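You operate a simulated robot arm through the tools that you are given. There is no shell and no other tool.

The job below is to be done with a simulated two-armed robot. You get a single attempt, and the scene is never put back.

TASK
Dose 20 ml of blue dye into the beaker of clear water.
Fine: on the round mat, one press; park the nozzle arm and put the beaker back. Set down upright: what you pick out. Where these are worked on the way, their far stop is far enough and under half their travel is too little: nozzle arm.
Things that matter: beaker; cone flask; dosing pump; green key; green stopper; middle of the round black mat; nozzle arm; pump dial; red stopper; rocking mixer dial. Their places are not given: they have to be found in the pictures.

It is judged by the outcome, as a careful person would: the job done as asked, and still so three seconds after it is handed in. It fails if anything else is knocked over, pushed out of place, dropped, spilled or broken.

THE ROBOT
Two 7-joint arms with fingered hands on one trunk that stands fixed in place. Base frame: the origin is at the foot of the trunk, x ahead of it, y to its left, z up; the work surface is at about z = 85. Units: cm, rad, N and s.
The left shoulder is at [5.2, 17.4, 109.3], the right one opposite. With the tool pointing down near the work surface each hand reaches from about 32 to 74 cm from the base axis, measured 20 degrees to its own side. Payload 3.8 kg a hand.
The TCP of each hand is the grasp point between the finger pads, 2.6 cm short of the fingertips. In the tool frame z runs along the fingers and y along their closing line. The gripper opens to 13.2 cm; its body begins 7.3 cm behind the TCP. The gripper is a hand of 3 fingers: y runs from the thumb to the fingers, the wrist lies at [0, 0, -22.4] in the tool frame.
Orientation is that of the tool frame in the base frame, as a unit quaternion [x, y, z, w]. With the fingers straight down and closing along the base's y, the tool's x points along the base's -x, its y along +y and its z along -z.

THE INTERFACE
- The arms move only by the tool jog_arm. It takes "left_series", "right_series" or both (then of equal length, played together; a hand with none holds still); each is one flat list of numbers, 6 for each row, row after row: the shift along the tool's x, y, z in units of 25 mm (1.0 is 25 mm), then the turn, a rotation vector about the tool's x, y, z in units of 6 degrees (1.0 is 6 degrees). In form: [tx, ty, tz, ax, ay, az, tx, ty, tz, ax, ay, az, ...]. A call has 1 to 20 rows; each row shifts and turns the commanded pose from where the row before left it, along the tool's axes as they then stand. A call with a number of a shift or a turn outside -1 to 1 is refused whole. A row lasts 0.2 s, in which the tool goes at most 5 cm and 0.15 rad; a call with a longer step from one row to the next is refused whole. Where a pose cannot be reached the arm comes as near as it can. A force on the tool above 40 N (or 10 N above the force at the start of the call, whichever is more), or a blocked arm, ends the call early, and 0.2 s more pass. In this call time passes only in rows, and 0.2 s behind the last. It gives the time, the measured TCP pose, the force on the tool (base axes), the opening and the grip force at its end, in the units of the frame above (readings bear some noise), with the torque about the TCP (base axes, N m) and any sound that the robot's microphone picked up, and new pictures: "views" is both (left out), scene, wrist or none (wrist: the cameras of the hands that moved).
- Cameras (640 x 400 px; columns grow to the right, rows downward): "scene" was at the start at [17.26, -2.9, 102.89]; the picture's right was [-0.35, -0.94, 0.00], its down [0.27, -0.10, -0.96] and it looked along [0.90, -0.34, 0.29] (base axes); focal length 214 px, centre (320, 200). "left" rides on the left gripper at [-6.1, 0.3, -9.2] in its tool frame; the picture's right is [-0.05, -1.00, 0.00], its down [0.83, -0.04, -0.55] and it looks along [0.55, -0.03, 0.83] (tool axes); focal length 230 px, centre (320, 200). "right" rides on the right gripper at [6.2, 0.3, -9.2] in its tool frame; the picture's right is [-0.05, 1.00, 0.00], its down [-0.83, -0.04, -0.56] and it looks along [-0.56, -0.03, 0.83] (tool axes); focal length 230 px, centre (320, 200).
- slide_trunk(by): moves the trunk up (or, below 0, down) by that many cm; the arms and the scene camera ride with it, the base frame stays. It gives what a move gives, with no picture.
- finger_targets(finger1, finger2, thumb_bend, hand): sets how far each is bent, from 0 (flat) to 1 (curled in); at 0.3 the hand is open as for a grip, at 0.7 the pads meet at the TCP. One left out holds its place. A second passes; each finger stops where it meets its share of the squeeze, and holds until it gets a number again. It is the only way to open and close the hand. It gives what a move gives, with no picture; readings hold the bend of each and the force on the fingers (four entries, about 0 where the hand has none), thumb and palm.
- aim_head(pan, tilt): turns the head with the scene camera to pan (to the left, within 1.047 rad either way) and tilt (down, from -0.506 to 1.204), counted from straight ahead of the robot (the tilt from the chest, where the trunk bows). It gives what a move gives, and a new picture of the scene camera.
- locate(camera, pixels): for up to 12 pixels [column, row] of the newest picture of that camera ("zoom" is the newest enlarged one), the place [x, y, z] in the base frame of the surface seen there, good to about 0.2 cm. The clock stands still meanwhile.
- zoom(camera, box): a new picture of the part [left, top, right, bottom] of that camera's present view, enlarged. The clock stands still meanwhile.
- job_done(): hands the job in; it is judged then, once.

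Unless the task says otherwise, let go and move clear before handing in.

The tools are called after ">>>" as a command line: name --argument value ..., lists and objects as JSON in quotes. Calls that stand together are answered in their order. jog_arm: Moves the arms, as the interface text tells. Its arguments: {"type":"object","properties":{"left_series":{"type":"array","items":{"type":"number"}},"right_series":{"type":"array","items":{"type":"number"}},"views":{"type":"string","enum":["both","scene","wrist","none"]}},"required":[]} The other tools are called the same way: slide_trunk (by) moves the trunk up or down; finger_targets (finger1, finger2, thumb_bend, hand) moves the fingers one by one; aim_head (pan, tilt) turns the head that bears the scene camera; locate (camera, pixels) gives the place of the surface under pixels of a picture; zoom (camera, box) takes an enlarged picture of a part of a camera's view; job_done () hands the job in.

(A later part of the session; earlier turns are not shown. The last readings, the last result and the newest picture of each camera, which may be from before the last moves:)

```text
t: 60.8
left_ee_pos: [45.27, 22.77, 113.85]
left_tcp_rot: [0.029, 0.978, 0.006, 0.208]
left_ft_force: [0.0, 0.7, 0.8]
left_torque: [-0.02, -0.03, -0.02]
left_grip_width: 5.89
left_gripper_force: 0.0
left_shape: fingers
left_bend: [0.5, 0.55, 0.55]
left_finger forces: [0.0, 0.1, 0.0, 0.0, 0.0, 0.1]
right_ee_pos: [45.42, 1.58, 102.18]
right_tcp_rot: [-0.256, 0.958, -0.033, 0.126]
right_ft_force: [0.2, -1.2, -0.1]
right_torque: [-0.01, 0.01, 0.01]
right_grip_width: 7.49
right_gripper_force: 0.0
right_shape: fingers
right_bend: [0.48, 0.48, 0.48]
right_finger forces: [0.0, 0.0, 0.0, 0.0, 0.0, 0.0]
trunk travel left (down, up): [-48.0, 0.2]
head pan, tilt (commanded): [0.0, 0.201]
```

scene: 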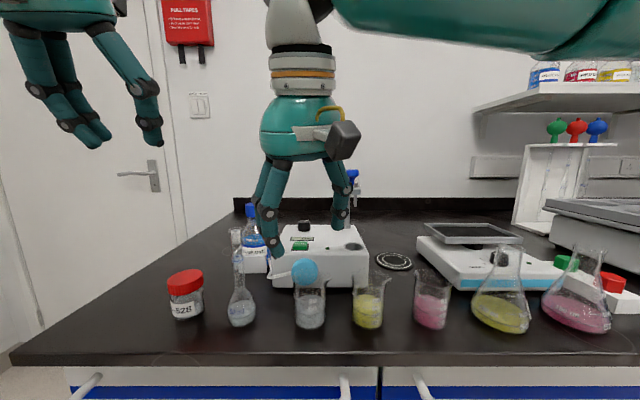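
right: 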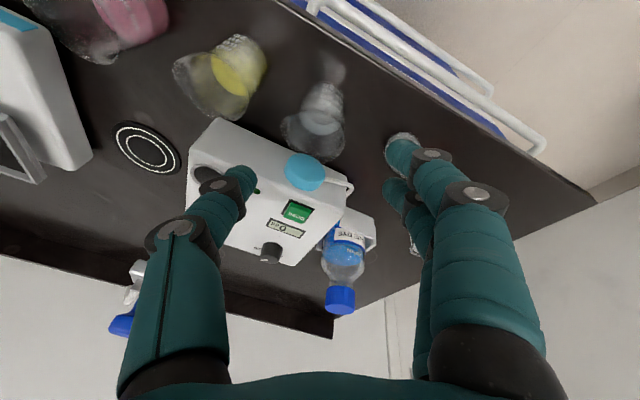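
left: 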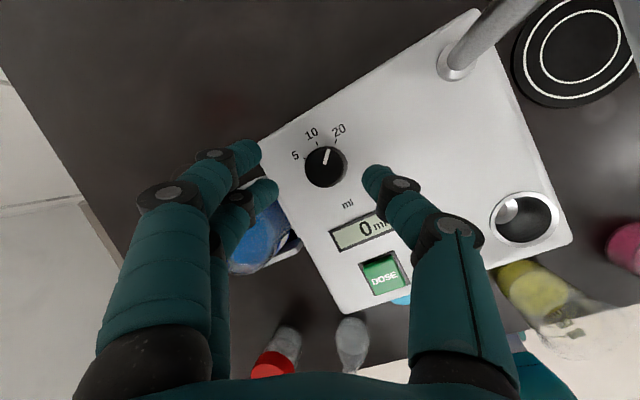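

The beaker appears at about (316,122) in the right wrist view, right on the approach axis (320,124). Zoom to check the alignment.

>>> zoom --camera "right" --box '[220, 60, 420, 200]'

>>> locate --camera "right" --pixels '[[305, 172], [323, 88], [322, 95], [318, 125], [350, 130], [290, 125], [243, 175], [395, 150], [392, 185], [245, 70]]'

```text
2.86 times, centred on (320, 130) of right
```

zoom: 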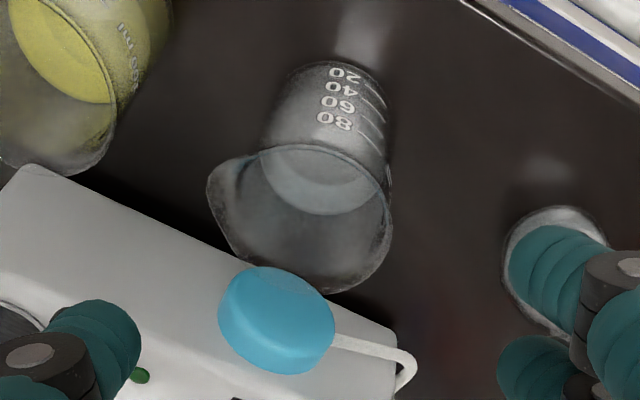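

```text
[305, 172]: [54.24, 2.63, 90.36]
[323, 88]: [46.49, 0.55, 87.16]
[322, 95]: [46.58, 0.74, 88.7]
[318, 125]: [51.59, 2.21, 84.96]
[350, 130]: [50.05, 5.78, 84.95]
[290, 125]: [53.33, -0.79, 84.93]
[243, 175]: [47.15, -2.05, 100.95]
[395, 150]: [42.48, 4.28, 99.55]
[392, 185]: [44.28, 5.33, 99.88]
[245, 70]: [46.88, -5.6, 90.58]
```

Alignment is good; the spout points toward the thumb side, so I'll yaw another −18° to keep the thumb off the spout, and descend partway (tips to just above rim height) for a check.

>>> jog_arm --right_series '[0, 0, 0, 0, 0, -1, 0, 0, 0, 0, 0, -1, 0, 0, 0, 0, 0, -1, 0.033, 0, 0.7, 0, 0, 0, 0.033, 0, 0.7, 0, 0, 0, 0.033, 0, 0.7, 0, 0, 0]' --views "wrist"

>>> zoom --camera "right" --box '[200, 60, 440, 220]'

>>> zoom --camera "scene" --box '[230, 180, 390, 340]'

```text
t: 62.2
left_ee_pos: [45.39, 22.74, 113.97]
left_tcp_rot: [0.029, 0.978, 0.007, 0.208]
left_ft_force: [-0.9, -0.2, 0.3]
left_torque: [0.0, 0.04, 0.0]
left_grip_width: 5.89
left_gripper_force: 0.0
left_shape: fingers
left_bend: [0.5, 0.55, 0.55]
left_finger forces: [0.0, 0.0, 0.0, 0.0, 0.0, 0.1]
right_ee_pos: [46.69, 1.29, 96.8]
right_tcp_rot: [-0.403, 0.906, -0.054, 0.119]
right_ft_force: [-0.6, 0.3, -0.4]
right_torque: [0.0, -0.04, 0.0]
right_grip_width: 7.52
right_gripper_force: 0.1
right_shape: fingers
right_bend: [0.48, 0.48, 0.48]
right_finger forces: [0.0, 0.1, 0.1, 0.0, 0.1, 0.0]
trunk travel left (down, up): [-48.0, 0.2]
head pan, tilt (commanded): [0.0, 0.201]
```

right: 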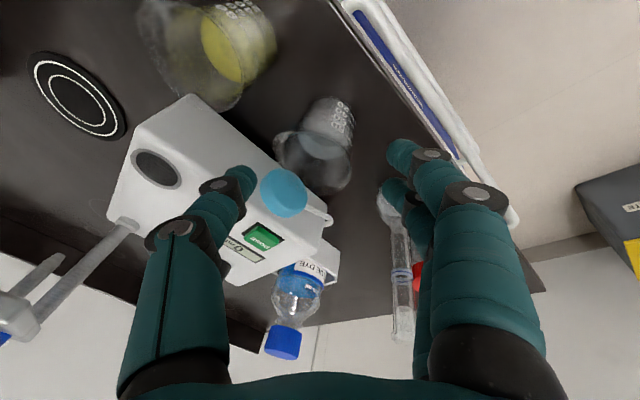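

```text
2.50 times, centred on (320, 140) of right
```

zoom: 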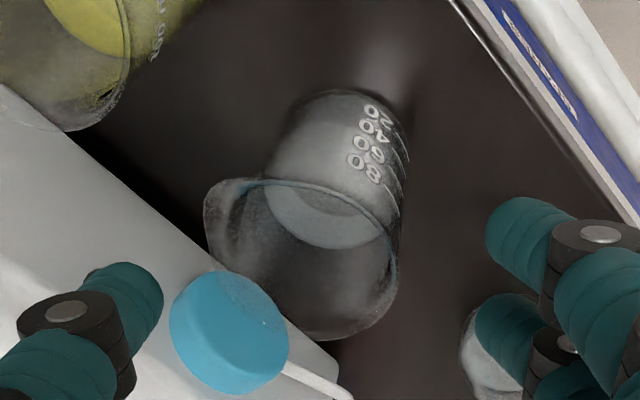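

```text
2.50 times, centred on (310, 260) of scene
```

zoom: 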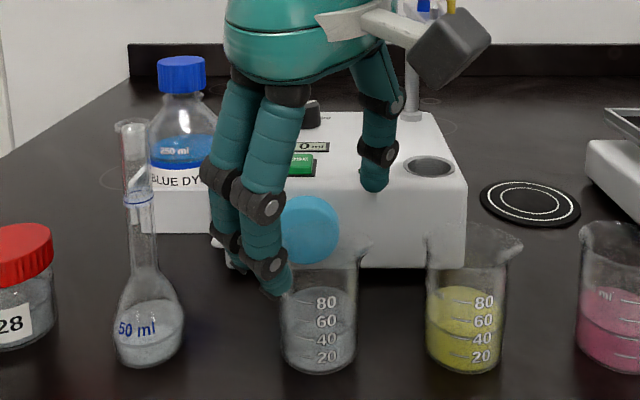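

Well centred (axis ≈ (320,144), beaker ≈ (321,146)). A further −12° yaw keeps the thumb clear of the spout, then I'll descend to the grasp height z ≈ 90.3.

>>> jog_arm --right_series '[0, 0, 0, 0, 0, -1, 0, 0, 0, 0, 0, -1, 0, 0, 0.54, 0, 0, 0, 0, 0, 0.54, 0, 0, 0, 0, 0, 0.54, 0, 0, 0, 0, 0, 0.54, 0, 0, 0, 0, 0, 0.54, 0, 0, 0]' --views "wrist"

>>> zoom --camera "right" --box '[200, 80, 440, 240]'

>>> zoom --camera "scene" --box '[230, 180, 390, 340]'

```text
t: 63.8
left_ee_pos: [45.22, 22.73, 113.84]
left_tcp_rot: [0.03, 0.977, 0.007, 0.209]
left_ft_force: [0.2, -0.1, 0.5]
left_torque: [0.0, -0.04, -0.01]
left_grip_width: 5.9
left_gripper_force: 0.1
left_shape: fingers
left_bend: [0.5, 0.55, 0.55]
left_finger forces: [0.0, 0.0, 0.0, 0.1, 0.0, 0.0]
right_ee_pos: [48.49, 1.44, 90.38]
right_tcp_rot: [-0.495, 0.859, -0.065, 0.115]
right_ft_force: [0.1, 0.2, -0.3]
right_torque: [0.02, 0.03, -0.02]
right_grip_width: 7.5
right_gripper_force: 0.2
right_shape: fingers
right_bend: [0.48, 0.48, 0.48]
right_finger forces: [0.0, 0.1, 0.0, 0.1, 0.0, 0.1]
trunk travel left (down, up): [-48.0, 0.2]
head pan, tilt (commanded): [0.0, 0.201]
```

right: 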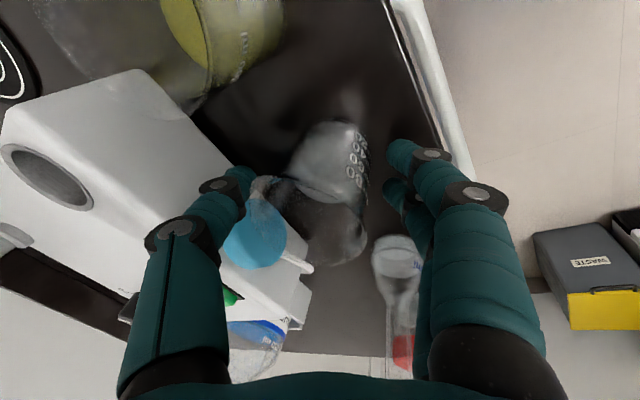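

```text
2.50 times, centred on (320, 160) of right
```

zoom: 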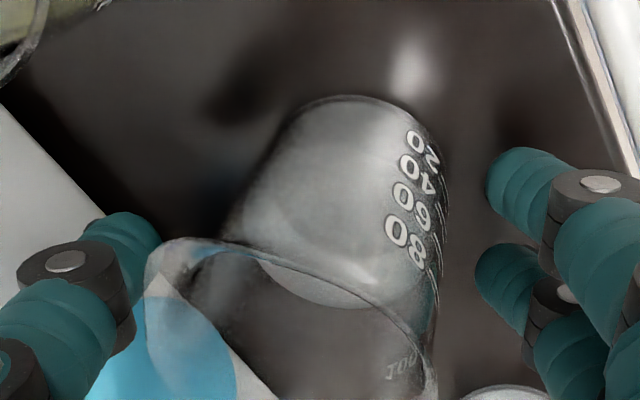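

```text
2.50 times, centred on (310, 260) of scene
```

zoom: 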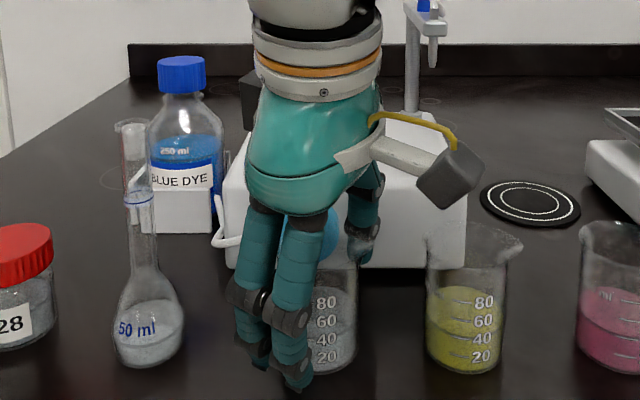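

Fingers surround the beaker; it's ~0.3 cm nearer the fingers than the thumb, so I'll shift slightly and then close in gentle steps.

>>> jog_arm --right_series '[0, 0.12, 0, 0, 0, 0]' --views "none"

>>> finger_targets --hand "right" --finger1 0.55 --finger2 0.55 --thumb_bend 0.55

>>> zoom --camera "right" --box '[200, 80, 440, 240]'

```text
t: 64.2
left_ee_pos: [45.37, 22.72, 113.86]
left_tcp_rot: [0.029, 0.978, 0.008, 0.208]
left_ft_force: [0.5, -0.2, 1.0]
left_torque: [0.0, 0.01, -0.01]
left_grip_width: 5.89
left_gripper_force: 0.1
left_shape: fingers
left_bend: [0.5, 0.55, 0.55]
left_finger forces: [0.1, 0.1, 0.0, 0.0, 0.1, 0.0]
right_ee_pos: [48.3, 1.44, 90.33]
right_tcp_rot: [-0.496, 0.858, -0.065, 0.114]
right_ft_force: [-0.6, -0.6, -0.1]
right_torque: [-0.05, -0.02, -0.01]
right_grip_width: 7.51
right_gripper_force: 0.1
right_shape: fingers
right_bend: [0.48, 0.48, 0.48]
right_finger forces: [0.0, 0.0, 0.0, 0.0, 0.0, 0.0]
trunk travel left (down, up): [-48.0, 0.2]
head pan, tilt (commanded): [0.0, 0.201]
```

```text
t: 65.2
left_ee_pos: [45.34, 22.69, 113.84]
left_tcp_rot: [0.03, 0.977, 0.007, 0.209]
left_ft_force: [0.5, 0.1, -1.1]
left_torque: [0.03, 0.02, -0.01]
left_grip_width: 5.88
left_gripper_force: 0.1
left_shape: fingers
left_bend: [0.5, 0.55, 0.55]
left_finger forces: [0.0, 0.1, 0.0, 0.1, 0.1, 0.0]
right_ee_pos: [48.35, 1.33, 90.31]
right_tcp_rot: [-0.494, 0.859, -0.066, 0.113]
right_ft_force: [-0.4, 0.0, 0.5]
right_torque: [0.01, 0.0, 0.01]
right_grip_width: 5.24
right_gripper_force: 0.3
right_shape: fingers
right_bend: [0.55, 0.55, 0.55]
right_finger forces: [0.0, 0.0, 0.0, 0.0, 0.5, 0.0]
trunk travel left (down, up): [-48.0, 0.2]
head pan, tilt (commanded): [0.0, 0.201]
```

```text
2.50 times, centred on (320, 160) of right
```

zoom: 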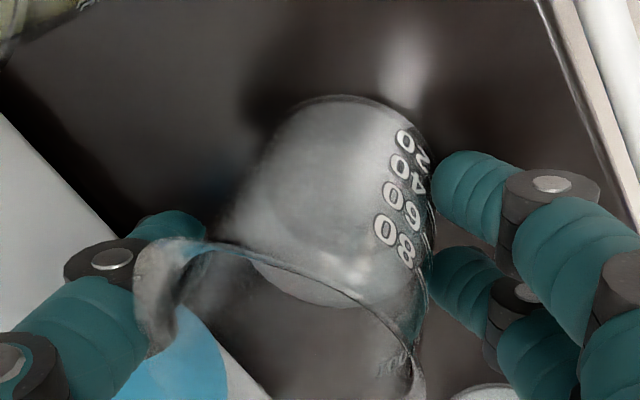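

Nearly in contact (thumb 0.5 N). Close a little more for a firm but gentle grip.

>>> finger_targets --hand "right" --finger1 0.6 --finger2 0.6 --thumb_bend 0.6

>>> zoom --camera "right" --box '[200, 80, 440, 240]'

>>> zoom --camera "scene" --box '[230, 180, 390, 340]'

```text
t: 66.2
left_ee_pos: [45.25, 22.73, 113.94]
left_tcp_rot: [0.029, 0.978, 0.007, 0.208]
left_ft_force: [0.3, -0.5, -0.2]
left_torque: [0.02, 0.02, -0.01]
left_grip_width: 5.87
left_gripper_force: 0.2
left_shape: fingers
left_bend: [0.5, 0.55, 0.55]
left_finger forces: [0.1, 0.0, 0.0, 0.1, 0.0, 0.0]
right_ee_pos: [48.39, 1.45, 90.46]
right_tcp_rot: [-0.496, 0.859, -0.065, 0.114]
right_ft_force: [0.8, -0.4, 0.9]
right_torque: [0.02, 0.04, 0.0]
right_grip_width: 4.76
right_gripper_force: 5.6
right_shape: fingers
right_bend: [0.56, 0.56, 0.58]
right_finger forces: [2.5, 2.9, 0.0, 0.0, 5.4, 0.1]
trunk travel left (down, up): [-48.0, 0.2]
head pan, tilt (commanded): [0.0, 0.201]
```

```text
2.50 times, centred on (320, 160) of right
```

zoom: 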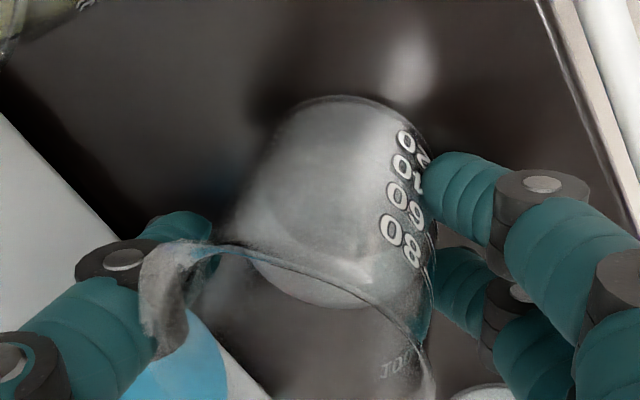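

```text
2.50 times, centred on (310, 260) of scene
```

zoom: 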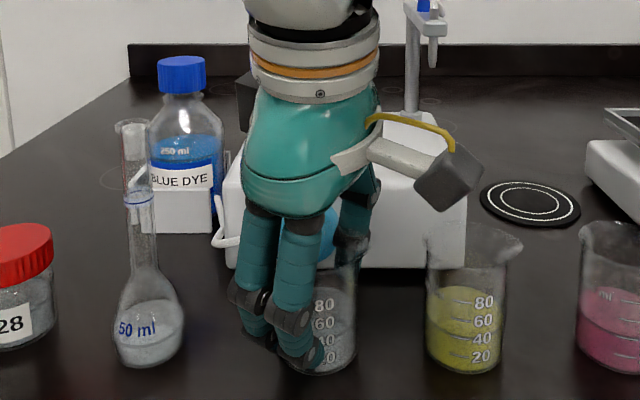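

Good three-point grip (2.5/2.9/5.4 N). I'll firm it slightly, and locate the mixer and conical flasks to plan the carry.

>>> finger_targets --hand "right" --finger1 0.62 --finger2 0.62 --thumb_bend 0.62

>>> locate --camera "scene" --pixels '[[419, 242], [425, 228], [440, 262], [521, 240], [500, 225], [432, 272], [500, 258], [598, 252], [350, 172], [352, 205], [430, 300], [500, 320]]'

```text
t: 67.2
left_ee_pos: [45.3, 22.67, 113.98]
left_tcp_rot: [0.029, 0.978, 0.007, 0.208]
left_ft_force: [0.7, -0.6, 0.8]
left_torque: [-0.01, -0.02, -0.02]
left_grip_width: 5.9
left_gripper_force: 0.0
left_shape: fingers
left_bend: [0.5, 0.55, 0.55]
left_finger forces: [0.1, 0.0, 0.1, 0.0, 0.1, 0.1]
right_ee_pos: [48.31, 1.49, 90.41]
right_tcp_rot: [-0.495, 0.859, -0.066, 0.114]
right_ft_force: [-0.1, -0.1, 0.5]
right_torque: [0.04, 0.04, 0.04]
right_grip_width: 4.64
right_gripper_force: 7.0
right_shape: fingers
right_bend: [0.56, 0.56, 0.59]
right_finger forces: [3.8, 4.2, 0.1, 0.0, 7.9, 0.0]
trunk travel left (down, up): [-48.0, 0.2]
head pan, tilt (commanded): [0.0, 0.201]
```

```text
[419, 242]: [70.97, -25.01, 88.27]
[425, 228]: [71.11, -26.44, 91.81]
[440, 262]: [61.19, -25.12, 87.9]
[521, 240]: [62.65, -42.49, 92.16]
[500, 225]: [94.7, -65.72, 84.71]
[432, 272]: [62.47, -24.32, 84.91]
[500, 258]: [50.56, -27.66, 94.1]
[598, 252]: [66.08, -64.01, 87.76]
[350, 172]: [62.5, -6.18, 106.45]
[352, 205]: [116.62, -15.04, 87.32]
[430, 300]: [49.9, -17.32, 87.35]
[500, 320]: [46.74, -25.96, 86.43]
```

Mixer's left side is at y≈−25, so there is room around the mat. Lifting the beaker straight up 3 cm first to check the grip.

>>> jog_arm --right_series '[-0.052, -0.09, -0.386, 0, 0, 0, -0.052, -0.09, -0.386, 0, 0, 0, -0.052, -0.09, -0.386, 0, 0, 0]' --views "both"

>>> zoom --camera "scene" --box '[230, 180, 390, 340]'

```text
t: 68.0
left_ee_pos: [45.25, 22.69, 113.81]
left_tcp_rot: [0.029, 0.978, 0.007, 0.208]
left_ft_force: [-0.5, -0.6, -0.7]
left_torque: [0.01, 0.05, -0.02]
left_grip_width: 5.89
left_gripper_force: 0.1
left_shape: fingers
left_bend: [0.5, 0.55, 0.55]
left_finger forces: [0.1, 0.0, 0.0, 0.1, 0.0, 0.1]
right_ee_pos: [48.3, 1.33, 93.46]
right_tcp_rot: [-0.495, 0.859, -0.065, 0.114]
right_ft_force: [-0.6, -0.1, -0.7]
right_torque: [-0.02, -0.01, 0.01]
right_grip_width: 4.66
right_gripper_force: 7.5
right_shape: fingers
right_bend: [0.56, 0.56, 0.59]
right_finger forces: [3.7, 4.0, 0.1, 0.1, 7.5, 0.0]
trunk travel left (down, up): [-48.0, 0.2]
head pan, tilt (commanded): [0.0, 0.201]
```

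scene: 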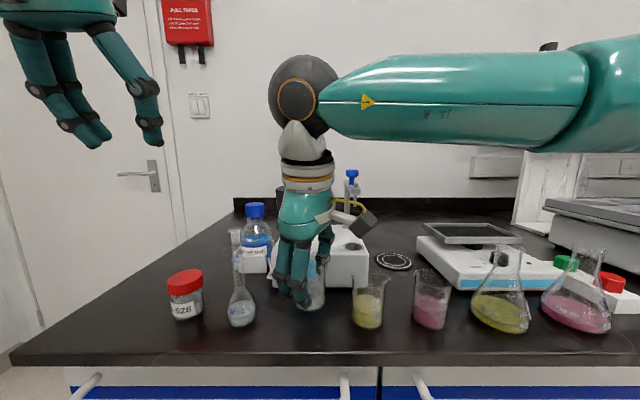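
right: 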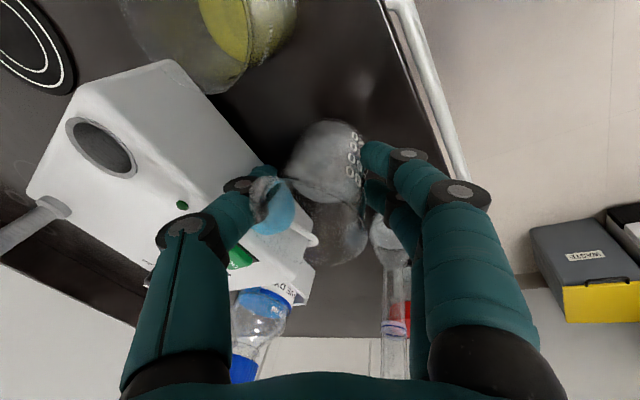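

```text
2.50 times, centred on (310, 260) of scene
```

zoom: 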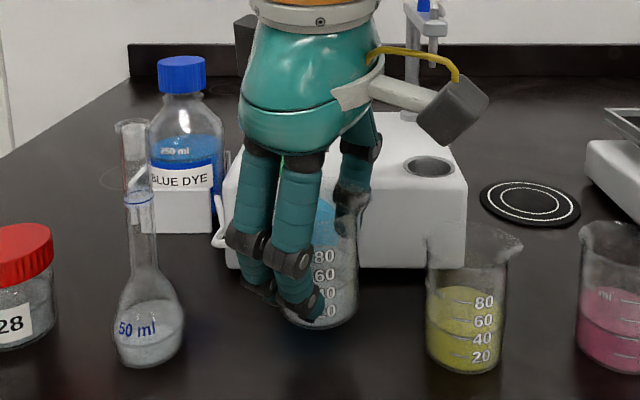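

The beaker is lifted upright and steady. Now up to z ≈ 102.5, then right to y ≈ −17.4 above the other beakers.

>>> jog_arm --right_series '[-0.078, -0.134, -0.58, 0, 0, 0, -0.078, -0.134, -0.58, 0, 0, 0, -0.078, -0.134, -0.58, 0, 0, 0, -0.078, -0.134, -0.58, 0, 0, 0, -0.078, -0.134, -0.58, 0, 0, 0, -0.078, -0.134, -0.58, 0, 0, 0, 0.5, -0.29, 0, 0, 0, 0, 0.75, -0.433, 0, 0, 0, 0, 0.75, -0.433, 0, 0, 0, 0, 0.75, -0.433, 0, 0, 0, 0, 0.75, -0.433, 0, 0, 0, 0, 0.75, -0.433, 0, 0, 0, 0, 0.75, -0.433, 0, 0, 0, 0, 0.75, -0.433, 0, 0, 0, 0, 0.75, -0.433, 0, 0, 0, 0]' --views "both"

```text
t: 71.2
left_ee_pos: [45.36, 22.55, 113.89]
left_tcp_rot: [0.03, 0.978, 0.006, 0.208]
left_ft_force: [0.7, -0.2, -0.4]
left_torque: [0.02, -0.05, 0.01]
left_grip_width: 5.89
left_gripper_force: 0.1
left_shape: fingers
left_bend: [0.5, 0.55, 0.55]
left_finger forces: [0.1, 0.1, 0.1, 0.0, 0.0, 0.1]
right_ee_pos: [48.05, -17.55, 102.36]
right_tcp_rot: [-0.496, 0.858, -0.065, 0.113]
right_ft_force: [-0.3, -0.3, -0.6]
right_torque: [-0.03, -0.01, 0.02]
right_grip_width: 4.65
right_gripper_force: 7.9
right_shape: fingers
right_bend: [0.57, 0.56, 0.59]
right_finger forces: [3.6, 4.1, 0.0, 0.0, 7.4, 0.1]
trunk travel left (down, up): [-48.0, 0.2]
head pan, tilt (commanded): [0.0, 0.201]
```

scene: 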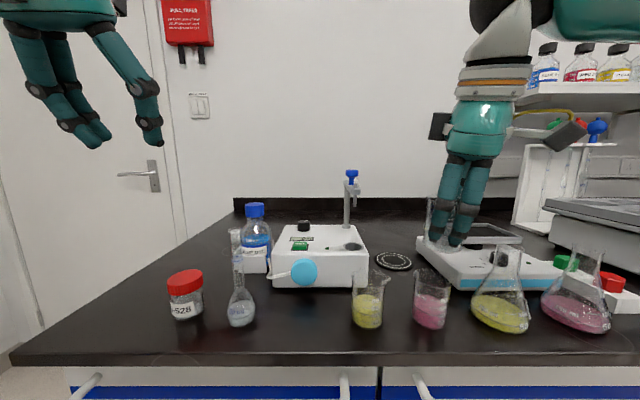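
right: 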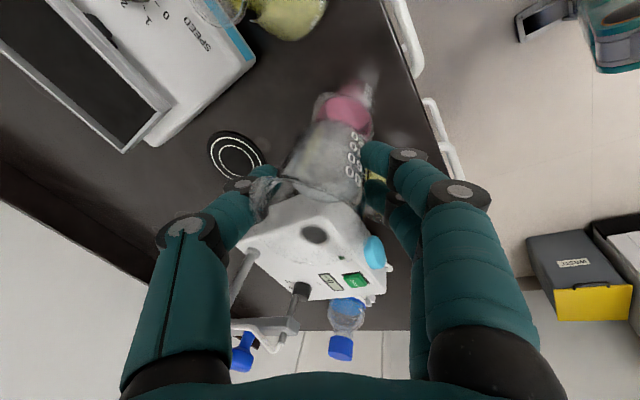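

Now forward over the mat, keeping the height (beaker bottom ≈ 97).

>>> jog_arm --right_series '[-0.42, -0.705, 0.22, 0, 0, 0, -0.42, -0.705, 0.22, 0, 0, 0, -0.42, -0.705, 0.22, 0, 0, 0, -0.42, -0.705, 0.22, 0, 0, 0, -0.42, -0.705, 0.22, 0, 0, 0, -0.42, -0.705, 0.22, 0, 0, 0, -0.42, -0.705, 0.22, 0, 0, 0, -0.42, -0.705, 0.22, 0, 0, 0, -0.42, -0.705, 0.22, 0, 0, 0]' --views "both"

>>> aim_head --pan -0.25 --tilt 0.3

```text
t: 73.2
left_ee_pos: [45.21, 22.63, 113.9]
left_tcp_rot: [0.03, 0.978, 0.006, 0.208]
left_ft_force: [-0.5, 0.6, -0.3]
left_torque: [-0.01, 0.01, -0.02]
left_grip_width: 5.92
left_gripper_force: 0.1
left_shape: fingers
left_bend: [0.5, 0.55, 0.55]
left_finger forces: [0.1, 0.0, 0.0, 0.0, 0.2, 0.0]
right_ee_pos: [67.42, -17.02, 102.49]
right_tcp_rot: [-0.495, 0.859, -0.065, 0.114]
right_ft_force: [0.2, 0.9, -1.1]
right_torque: [0.02, 0.01, 0.01]
right_grip_width: 4.62
right_gripper_force: 8.3
right_shape: fingers
right_bend: [0.57, 0.56, 0.59]
right_finger forces: [3.7, 4.0, 0.0, 0.1, 7.3, 0.0]
trunk travel left (down, up): [-48.0, 0.2]
head pan, tilt (commanded): [0.0, 0.201]
```

scene: 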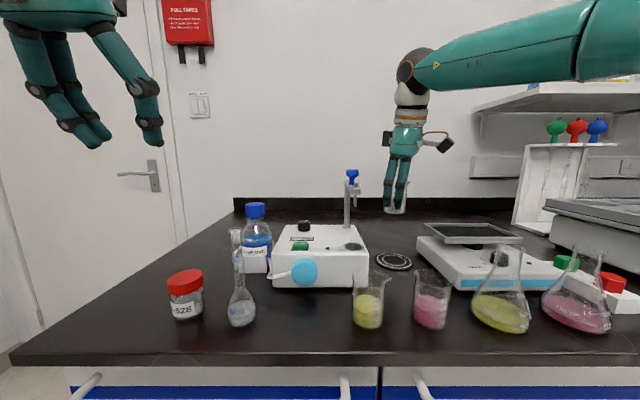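
right: 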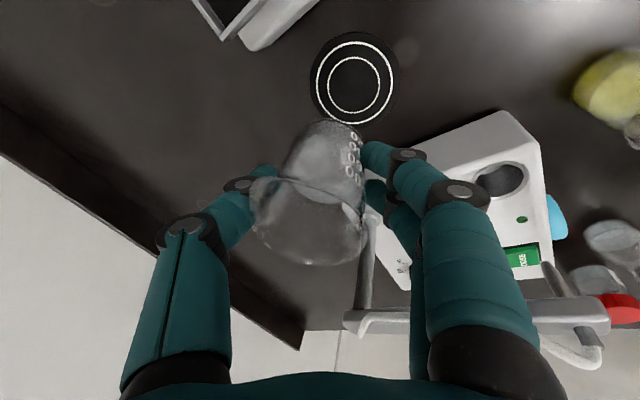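

```text
t: 74.0
left_ee_pos: [45.27, 22.78, 113.87]
left_tcp_rot: [0.03, 0.978, 0.006, 0.208]
left_ft_force: [0.3, 0.5, 0.7]
left_torque: [0.01, 0.03, -0.03]
left_grip_width: 5.88
left_gripper_force: 0.0
left_shape: fingers
left_bend: [0.5, 0.55, 0.55]
left_finger forces: [0.0, 0.0, 0.0, 0.2, 0.0, 0.1]
right_ee_pos: [67.35, -17.22, 102.42]
right_tcp_rot: [-0.496, 0.858, -0.066, 0.114]
right_ft_force: [0.1, -1.1, -0.4]
right_torque: [0.0, 0.03, 0.0]
right_grip_width: 4.64
right_gripper_force: 7.1
right_shape: fingers
right_bend: [0.57, 0.56, 0.59]
right_finger forces: [3.6, 4.0, 0.0, 0.1, 7.4, 0.1]
trunk travel left (down, up): [-48.0, 0.2]
head pan, tilt (commanded): [-0.25, 0.3]
```

scene: 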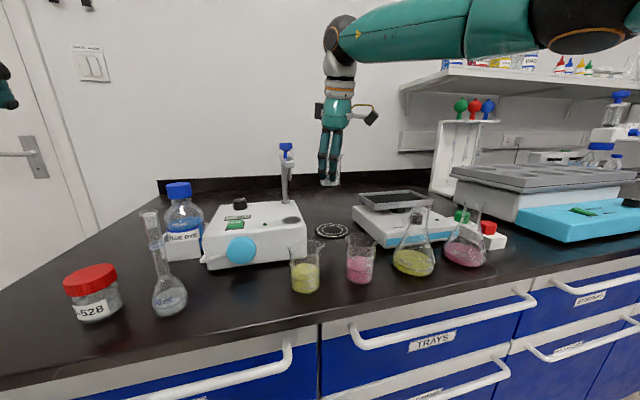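

Over the mat now. Let me confirm the mat centre with the wrist camera before lowering.

>>> locate --camera "right" --pixels '[[355, 78], [311, 78], [399, 78], [355, 33]]'

>>> zoom --camera "right" --box '[220, 20, 460, 180]'

```text
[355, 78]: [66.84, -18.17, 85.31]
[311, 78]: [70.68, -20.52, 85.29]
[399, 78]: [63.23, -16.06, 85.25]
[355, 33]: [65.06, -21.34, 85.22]
```

```text
2.50 times, centred on (340, 100) of right
```

zoom: 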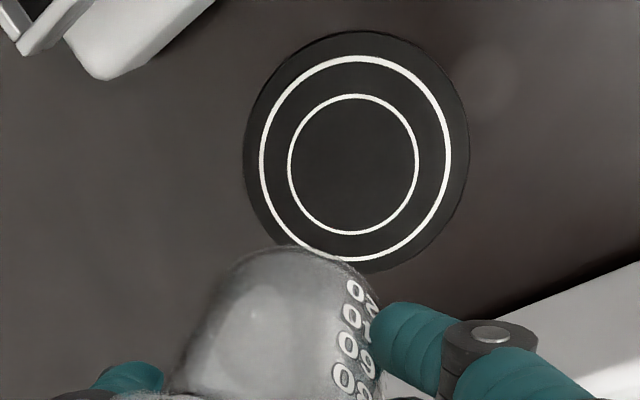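

>>> locate --camera "zoom" --pixels '[[354, 163], [261, 160], [450, 160], [355, 57], [353, 261], [289, 163], [419, 163], [354, 95], [354, 233]]'

```text
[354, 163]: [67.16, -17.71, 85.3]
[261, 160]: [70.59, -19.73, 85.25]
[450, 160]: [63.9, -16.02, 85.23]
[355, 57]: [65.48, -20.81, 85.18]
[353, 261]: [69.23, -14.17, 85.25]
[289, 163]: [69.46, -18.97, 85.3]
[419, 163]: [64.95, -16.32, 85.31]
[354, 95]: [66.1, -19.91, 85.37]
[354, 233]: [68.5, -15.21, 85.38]
```

Mat centre ≈ (67.4, −17.5). Lowering to just above the mat.

>>> jog_arm --right_series '[0.095, 0.139, 0.545, 0, 0, 0, 0.095, 0.139, 0.545, 0, 0, 0, 0.095, 0.139, 0.545, 0, 0, 0, 0.095, 0.139, 0.545, 0, 0, 0, 0.095, 0.139, 0.545, 0, 0, 0, 0.095, 0.139, 0.545, 0, 0, 0, 0.095, 0.139, 0.545, 0, 0, 0, 0.095, 0.139, 0.545, 0, 0, 0]' --views "both"

>>> zoom --camera "scene" --box '[260, 140, 400, 260]'

```text
t: 75.8
left_ee_pos: [45.36, 22.71, 113.87]
left_tcp_rot: [0.03, 0.978, 0.007, 0.209]
left_ft_force: [-0.5, 0.7, -0.7]
left_torque: [0.02, -0.01, -0.03]
left_grip_width: 5.88
left_gripper_force: 0.0
left_shape: fingers
left_bend: [0.5, 0.55, 0.55]
left_finger forces: [0.0, 0.0, 0.0, 0.1, 0.1, 0.0]
right_ee_pos: [66.96, -17.52, 90.99]
right_tcp_rot: [-0.495, 0.859, -0.065, 0.113]
right_ft_force: [0.1, -0.1, -1.2]
right_torque: [0.0, 0.03, -0.03]
right_grip_width: 4.61
right_gripper_force: 6.7
right_shape: fingers
right_bend: [0.57, 0.56, 0.59]
right_finger forces: [3.6, 4.0, 0.1, 0.0, 7.1, 0.0]
trunk travel left (down, up): [-48.0, 0.2]
head pan, tilt (commanded): [-0.25, 0.3]
```

scene: 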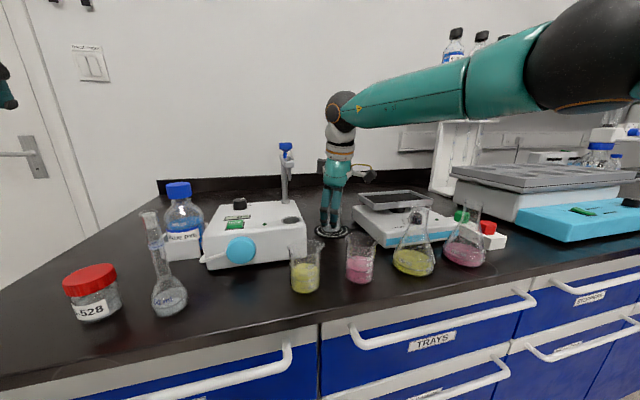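
right: 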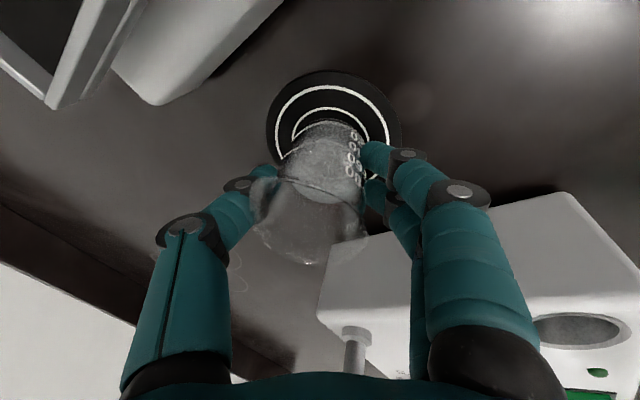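

```text
3.33 times, centred on (330, 200) of scene
```

zoom: 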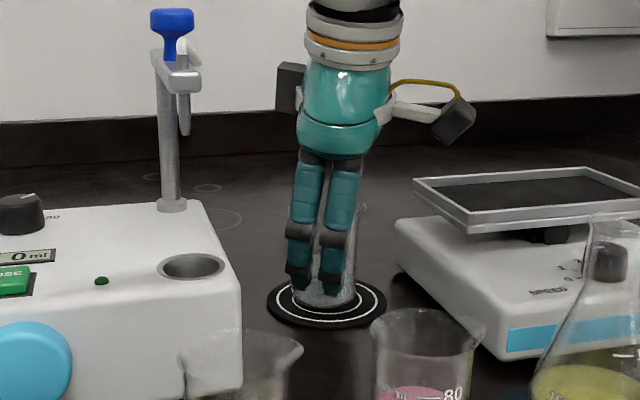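

The beaker hovers centred on the mat. A small lowering step until contact.

>>> jog_arm --right_series '[0.01, 0.018, 0.077, 0, 0, 0, 0.005, 0.009, 0.04, 0, 0, 0]' --views "none"

```text
t: 76.4
left_ee_pos: [45.28, 22.75, 113.91]
left_tcp_rot: [0.03, 0.978, 0.006, 0.208]
left_ft_force: [-0.5, 0.2, 0.4]
left_torque: [0.0, 0.0, 0.0]
left_grip_width: 5.91
left_gripper_force: 0.1
left_shape: fingers
left_bend: [0.5, 0.55, 0.55]
left_finger forces: [0.1, 0.1, 0.1, 0.0, 0.1, 0.0]
right_ee_pos: [66.79, -17.35, 90.81]
right_tcp_rot: [-0.495, 0.859, -0.065, 0.114]
right_ft_force: [-0.1, 0.2, -0.6]
right_torque: [-0.02, 0.0, 0.02]
right_grip_width: 4.63
right_gripper_force: 7.6
right_shape: fingers
right_bend: [0.57, 0.56, 0.59]
right_finger forces: [3.6, 4.0, 0.0, 0.1, 7.4, 0.0]
trunk travel left (down, up): [-48.0, 0.2]
head pan, tilt (commanded): [-0.25, 0.3]
```

>>> jog_arm --right_series '[0.007, 0.012, 0.05, 0, 0, 0, 0.007, 0.012, 0.05, 0, 0, 0]' --views "none"

>>> zoom --camera "scene" --box '[290, 180, 380, 250]'

```text
t: 77.0
left_ee_pos: [45.27, 22.74, 113.9]
left_tcp_rot: [0.03, 0.978, 0.006, 0.208]
left_ft_force: [-0.4, 0.5, 0.3]
left_torque: [-0.04, -0.02, 0.0]
left_grip_width: 5.88
left_gripper_force: 0.1
left_shape: fingers
left_bend: [0.5, 0.55, 0.55]
left_finger forces: [0.0, 0.1, 0.1, 0.1, 0.0, 0.0]
right_ee_pos: [66.72, -17.51, 90.74]
right_tcp_rot: [-0.495, 0.859, -0.066, 0.114]
right_ft_force: [0.2, 0.3, 4.6]
right_torque: [0.08, 0.06, 0.03]
right_grip_width: 4.63
right_gripper_force: 9.3
right_shape: fingers
right_bend: [0.57, 0.56, 0.59]
right_finger forces: [4.2, 4.5, 0.1, 0.0, 8.7, 0.1]
trunk travel left (down, up): [-48.0, 0.2]
head pan, tilt (commanded): [-0.25, 0.3]
```

```text
5.71 times, centred on (335, 215) of scene
```

zoom: 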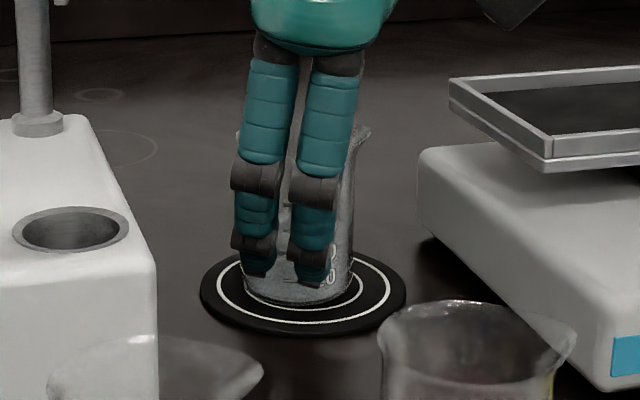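

Contact at 4.6 N: the beaker stands on the mat within the rings. Release evenly.

>>> finger_targets --hand "right" --finger1 0.47 --finger2 0.47 --thumb_bend 0.47

>>> zoom --camera "right" --box '[200, 60, 440, 220]'

>>> zoom --camera "scene" --box '[290, 180, 380, 250]'

```text
t: 78.0
left_ee_pos: [45.3, 22.82, 113.85]
left_tcp_rot: [0.029, 0.978, 0.007, 0.208]
left_ft_force: [-0.2, -0.4, -0.2]
left_torque: [0.01, -0.02, 0.0]
left_grip_width: 5.88
left_gripper_force: 0.0
left_shape: fingers
left_bend: [0.5, 0.55, 0.55]
left_finger forces: [0.0, 0.0, 0.1, 0.1, 0.1, 0.0]
right_ee_pos: [66.87, -17.48, 90.48]
right_tcp_rot: [-0.496, 0.858, -0.065, 0.114]
right_ft_force: [0.4, -0.5, 0.1]
right_torque: [0.03, 0.01, -0.02]
right_grip_width: 7.71
right_gripper_force: 0.0
right_shape: fingers
right_bend: [0.47, 0.47, 0.47]
right_finger forces: [0.0, 0.1, 0.0, 0.0, 0.0, 0.1]
trunk travel left (down, up): [-48.0, 0.2]
head pan, tilt (commanded): [-0.25, 0.3]
```

```text
2.50 times, centred on (320, 140) of right
```

zoom: 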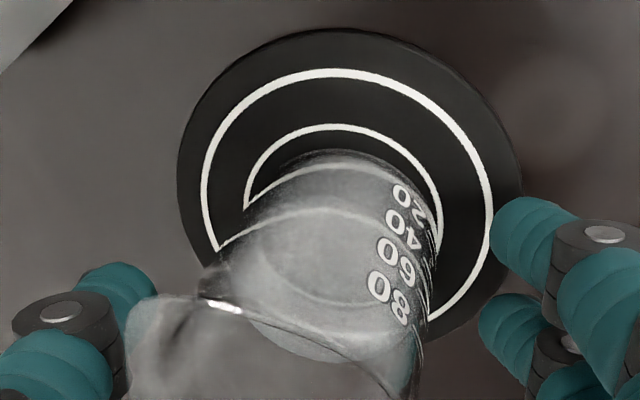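

```text
5.71 times, centred on (335, 215) of scene
```

zoom: 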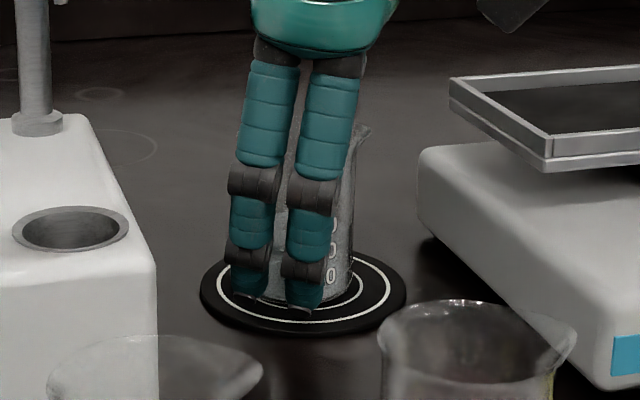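

Released; the beaker stands on the mat. I'll open a bit wider and lift the hand out.

>>> finger_targets --hand "right" --finger1 0.42 --finger2 0.42 --thumb_bend 0.42

>>> jog_arm --right_series '[-0.041, -0.07, -0.57, 0, 0, 0, -0.041, -0.07, -0.57, 0, 0, 0, -0.041, -0.07, -0.57, 0, 0, 0, -0.041, -0.07, -0.57, 0, 0, 0, -0.041, -0.07, -0.57, 0, 0, 0, -0.041, -0.07, -0.57, 0, 0, 0, -0.041, -0.07, -0.57, 0, 0, 0, -0.041, -0.07, -0.57, 0, 0, 0]' --views "both"

>>> zoom --camera "scene" --box '[260, 130, 400, 250]'

```text
t: 79.0
left_ee_pos: [45.38, 22.67, 113.8]
left_tcp_rot: [0.03, 0.978, 0.006, 0.208]
left_ft_force: [-0.4, 0.8, 0.8]
left_torque: [0.0, -0.01, 0.0]
left_grip_width: 5.88
left_gripper_force: 0.1
left_shape: fingers
left_bend: [0.5, 0.55, 0.55]
left_finger forces: [0.1, 0.0, 0.0, 0.0, 0.0, 0.0]
right_ee_pos: [66.86, -17.58, 90.48]
right_tcp_rot: [-0.495, 0.859, -0.065, 0.114]
right_ft_force: [0.1, 0.5, 0.1]
right_torque: [-0.02, 0.0, 0.0]
right_grip_width: 9.41
right_gripper_force: 0.0
right_shape: fingers
right_bend: [0.42, 0.42, 0.42]
right_finger forces: [0.0, 0.0, 0.1, 0.0, 0.0, 0.0]
trunk travel left (down, up): [-48.0, 0.2]
head pan, tilt (commanded): [-0.25, 0.3]
```

```text
t: 80.8
left_ee_pos: [45.32, 22.75, 113.92]
left_tcp_rot: [0.03, 0.978, 0.006, 0.208]
left_ft_force: [-0.1, -0.9, 0.3]
left_torque: [-0.01, 0.02, 0.02]
left_grip_width: 5.9
left_gripper_force: 0.1
left_shape: fingers
left_bend: [0.5, 0.55, 0.55]
left_finger forces: [0.1, 0.0, 0.0, 0.0, 0.1, 0.0]
right_ee_pos: [65.43, -17.47, 102.0]
right_tcp_rot: [-0.495, 0.859, -0.065, 0.114]
right_ft_force: [0.2, 0.5, -0.4]
right_torque: [0.01, 0.01, 0.04]
right_grip_width: 9.39
right_gripper_force: 0.0
right_shape: fingers
right_bend: [0.42, 0.42, 0.42]
right_finger forces: [0.0, 0.0, 0.1, 0.0, 0.1, 0.0]
trunk travel left (down, up): [-48.0, 0.2]
head pan, tilt (commanded): [-0.25, 0.3]
```

scene: 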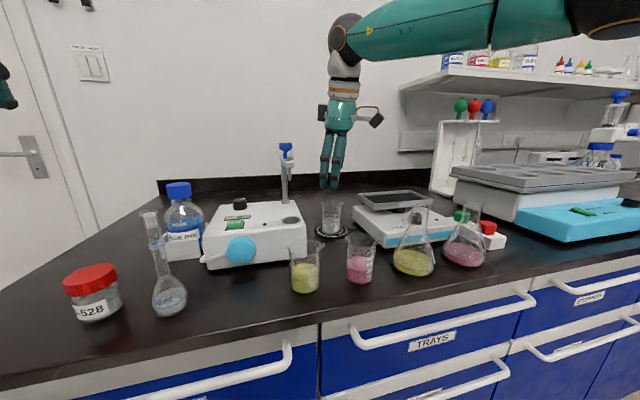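
right: 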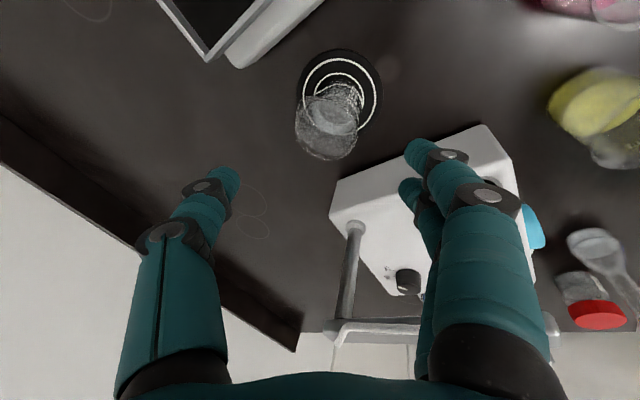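

```text
3.33 times, centred on (330, 190) of scene
```

zoom: 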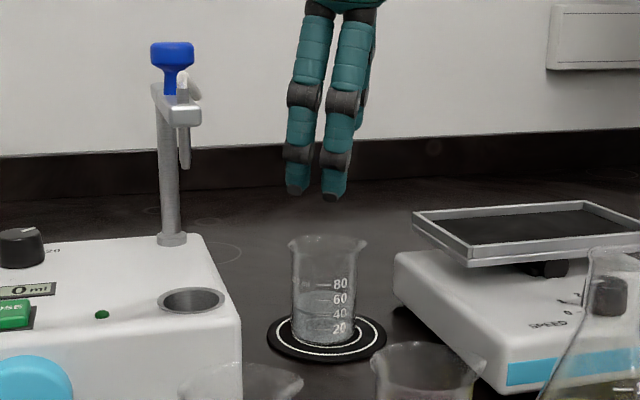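

The beaker stands upright on the mat. Now the nozzle arm: I'll raise the right hand, turn its yaw back to 0 and tilt to ~21° so it can reach the blue knob at (63.7, −6.2, ~107).

>>> jog_arm --right_series '[-0.077, 0.4, -0.91, 0, 0, 0, -0.077, 0.4, -0.91, 0, 0, 0, -0.077, 0.4, -0.91, 0, 0, 0, -0.077, 0.4, -0.91, 0, 0, 0, -0.077, 0.4, -0.91, 0, 0, 0, -0.077, 0.4, -0.91, 0, 0, 0, 0, 0, 0, 0, 0, 1, 0, 0, 0, 0, 0, 1, 0, 0, 0, 0, 0, 1, 0, 0, 0, 0, 0, 1, 0, 0, 0, 0, 0, 1, 0, 0, 0, 0, 0, 1, 0, 0, 0, 0, 0, 1, 0, 0, 0, 0, 0, 1, 0, 0, 0, 0, 0, 1, 0, 0, 0, 0, 0, 1, 0, 0, 0, 0, -1, 0]' --views "both"

```text
t: 84.4
left_ee_pos: [45.32, 22.67, 113.89]
left_tcp_rot: [0.031, 0.978, 0.006, 0.209]
left_ft_force: [-0.5, -0.3, 0.1]
left_torque: [0.02, 0.02, 0.02]
left_grip_width: 5.9
left_gripper_force: 0.1
left_shape: fingers
left_bend: [0.5, 0.55, 0.55]
left_finger forces: [0.0, 0.1, 0.0, 0.0, 0.0, 0.1]
right_ee_pos: [57.43, -13.58, 113.88]
right_tcp_rot: [0.0, 0.983, 0.0, 0.183]
right_ft_force: [-0.2, 0.2, -0.5]
right_torque: [0.0, -0.01, 0.01]
right_grip_width: 9.44
right_gripper_force: 0.0
right_shape: fingers
right_bend: [0.42, 0.42, 0.42]
right_finger forces: [0.0, 0.0, 0.0, 0.0, 0.0, 0.0]
trunk travel left (down, up): [-48.0, 0.2]
head pan, tilt (commanded): [-0.25, 0.3]
```

scene: 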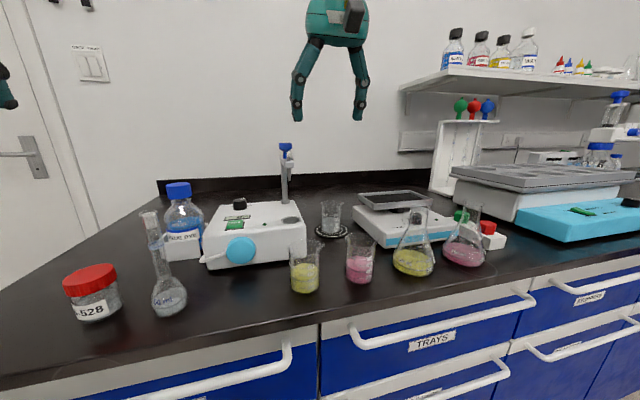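
right: 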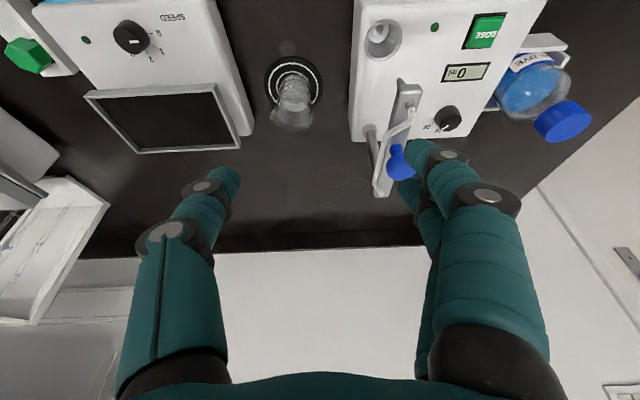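

Very clear wrist view: blue knob at (402,160), arm bar from nozzle (405,95) to post (380,185). Zoom and locate these.

>>> zoom --camera "right" --box '[340, 60, 480, 200]'

>>> locate --camera "right" --pixels '[[402, 163], [394, 148], [410, 92], [399, 84], [383, 190], [404, 176], [390, 165], [376, 130], [381, 195]]'

```text
2.86 times, centred on (410, 130) of right
```

zoom: 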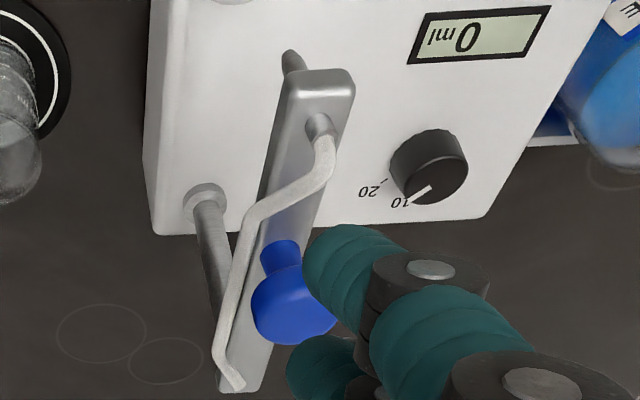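

```text
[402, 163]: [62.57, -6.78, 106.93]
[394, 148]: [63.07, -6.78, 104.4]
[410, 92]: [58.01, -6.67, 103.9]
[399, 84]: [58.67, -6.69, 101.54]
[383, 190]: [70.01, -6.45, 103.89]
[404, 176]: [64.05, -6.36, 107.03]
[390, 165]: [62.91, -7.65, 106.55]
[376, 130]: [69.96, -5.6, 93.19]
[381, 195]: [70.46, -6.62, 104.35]
```

Knob head centre ≈ (63.6, −6.4), about 2.7 cm wide. I'll check the height of the white tube beside it, and the dial pointer once more.

>>> locate --camera "zoom" --pixels '[[232, 310], [242, 260], [252, 220], [290, 198], [322, 160], [230, 370], [285, 300], [300, 270], [278, 252], [330, 310], [255, 300]]'

>>> zoom --camera "right" --box '[410, 80, 480, 150]'

```text
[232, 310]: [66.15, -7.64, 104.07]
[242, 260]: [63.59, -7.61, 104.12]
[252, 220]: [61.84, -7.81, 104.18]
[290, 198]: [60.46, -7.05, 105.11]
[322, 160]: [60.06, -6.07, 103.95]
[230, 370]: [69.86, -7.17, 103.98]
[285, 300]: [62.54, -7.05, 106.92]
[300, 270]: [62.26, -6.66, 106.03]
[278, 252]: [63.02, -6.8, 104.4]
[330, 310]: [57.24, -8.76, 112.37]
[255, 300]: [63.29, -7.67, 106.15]
```

```text
5.71 times, centred on (445, 115) of right
```

zoom: 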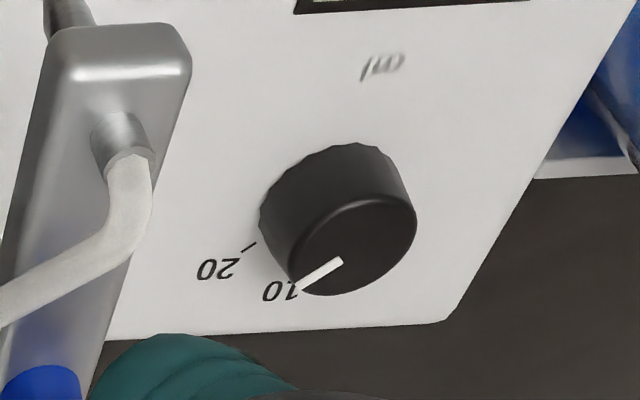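

The pointer is parallel to the 20 tick – good. Now move the right hand above the knob.

>>> jog_arm --right_series '[-0.56, 0.96, 0.215, 0, 0, 0, -0.56, 0.96, 0.215, 0, 0, 0, -0.56, 0.96, 0.215, 0, 0, 0]' --views "both"

>>> zoom --camera "right" --box '[200, 80, 440, 240]'

```text
t: 85.2
left_ee_pos: [45.35, 22.7, 113.89]
left_tcp_rot: [0.03, 0.978, 0.005, 0.209]
left_ft_force: [0.3, -0.1, 0.4]
left_torque: [0.03, 0.02, 0.0]
left_grip_width: 5.89
left_gripper_force: 0.0
left_shape: fingers
left_bend: [0.5, 0.55, 0.55]
left_finger forces: [0.0, 0.1, 0.0, 0.0, 0.1, 0.0]
right_ee_pos: [62.11, -6.15, 114.08]
right_tcp_rot: [0.0, 0.983, -0.001, 0.182]
right_ft_force: [-0.2, 0.1, 0.3]
right_torque: [0.02, -0.01, -0.01]
right_grip_width: 9.41
right_gripper_force: 0.0
right_shape: fingers
right_bend: [0.42, 0.42, 0.42]
right_finger forces: [0.0, 0.0, 0.0, 0.0, 0.1, 0.0]
trunk travel left (down, up): [-48.0, 0.2]
head pan, tilt (commanded): [-0.25, 0.3]
```

scene: 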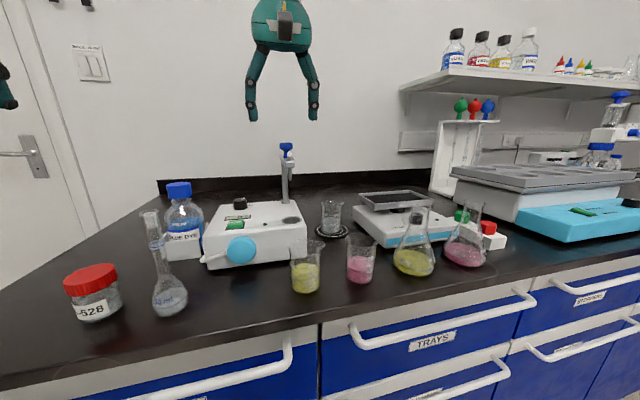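
right: 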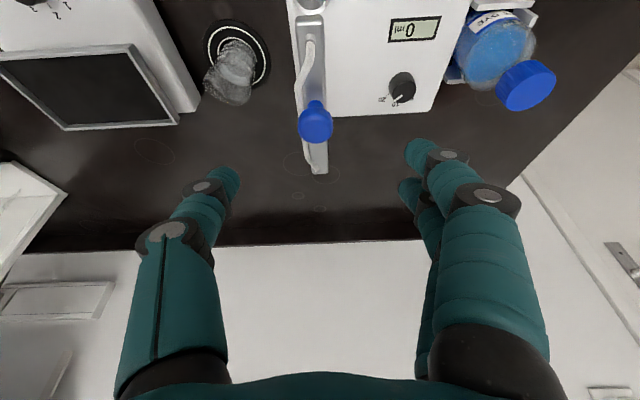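

```text
2.50 times, centred on (320, 160) of right
```

zoom: 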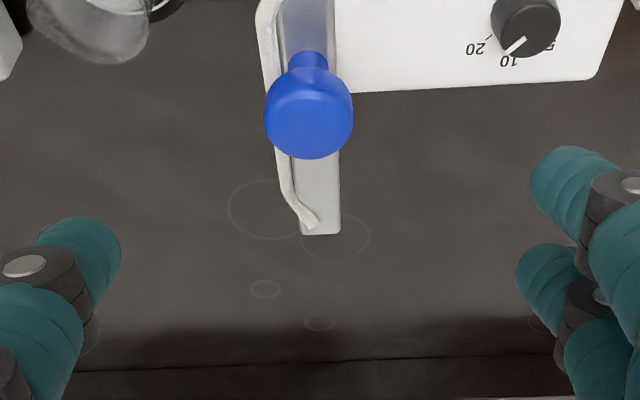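

>>> locate --camera "zoom" --pixels '[[309, 85], [309, 120], [309, 150], [270, 115], [348, 115], [320, 200], [320, 232], [308, 60], [305, 20]]'

```text
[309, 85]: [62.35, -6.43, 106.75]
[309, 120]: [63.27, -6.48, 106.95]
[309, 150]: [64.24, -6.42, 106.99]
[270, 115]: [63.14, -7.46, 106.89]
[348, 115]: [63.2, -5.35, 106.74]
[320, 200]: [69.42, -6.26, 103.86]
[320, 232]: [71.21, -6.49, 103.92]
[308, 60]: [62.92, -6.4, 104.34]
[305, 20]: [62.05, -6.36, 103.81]
```

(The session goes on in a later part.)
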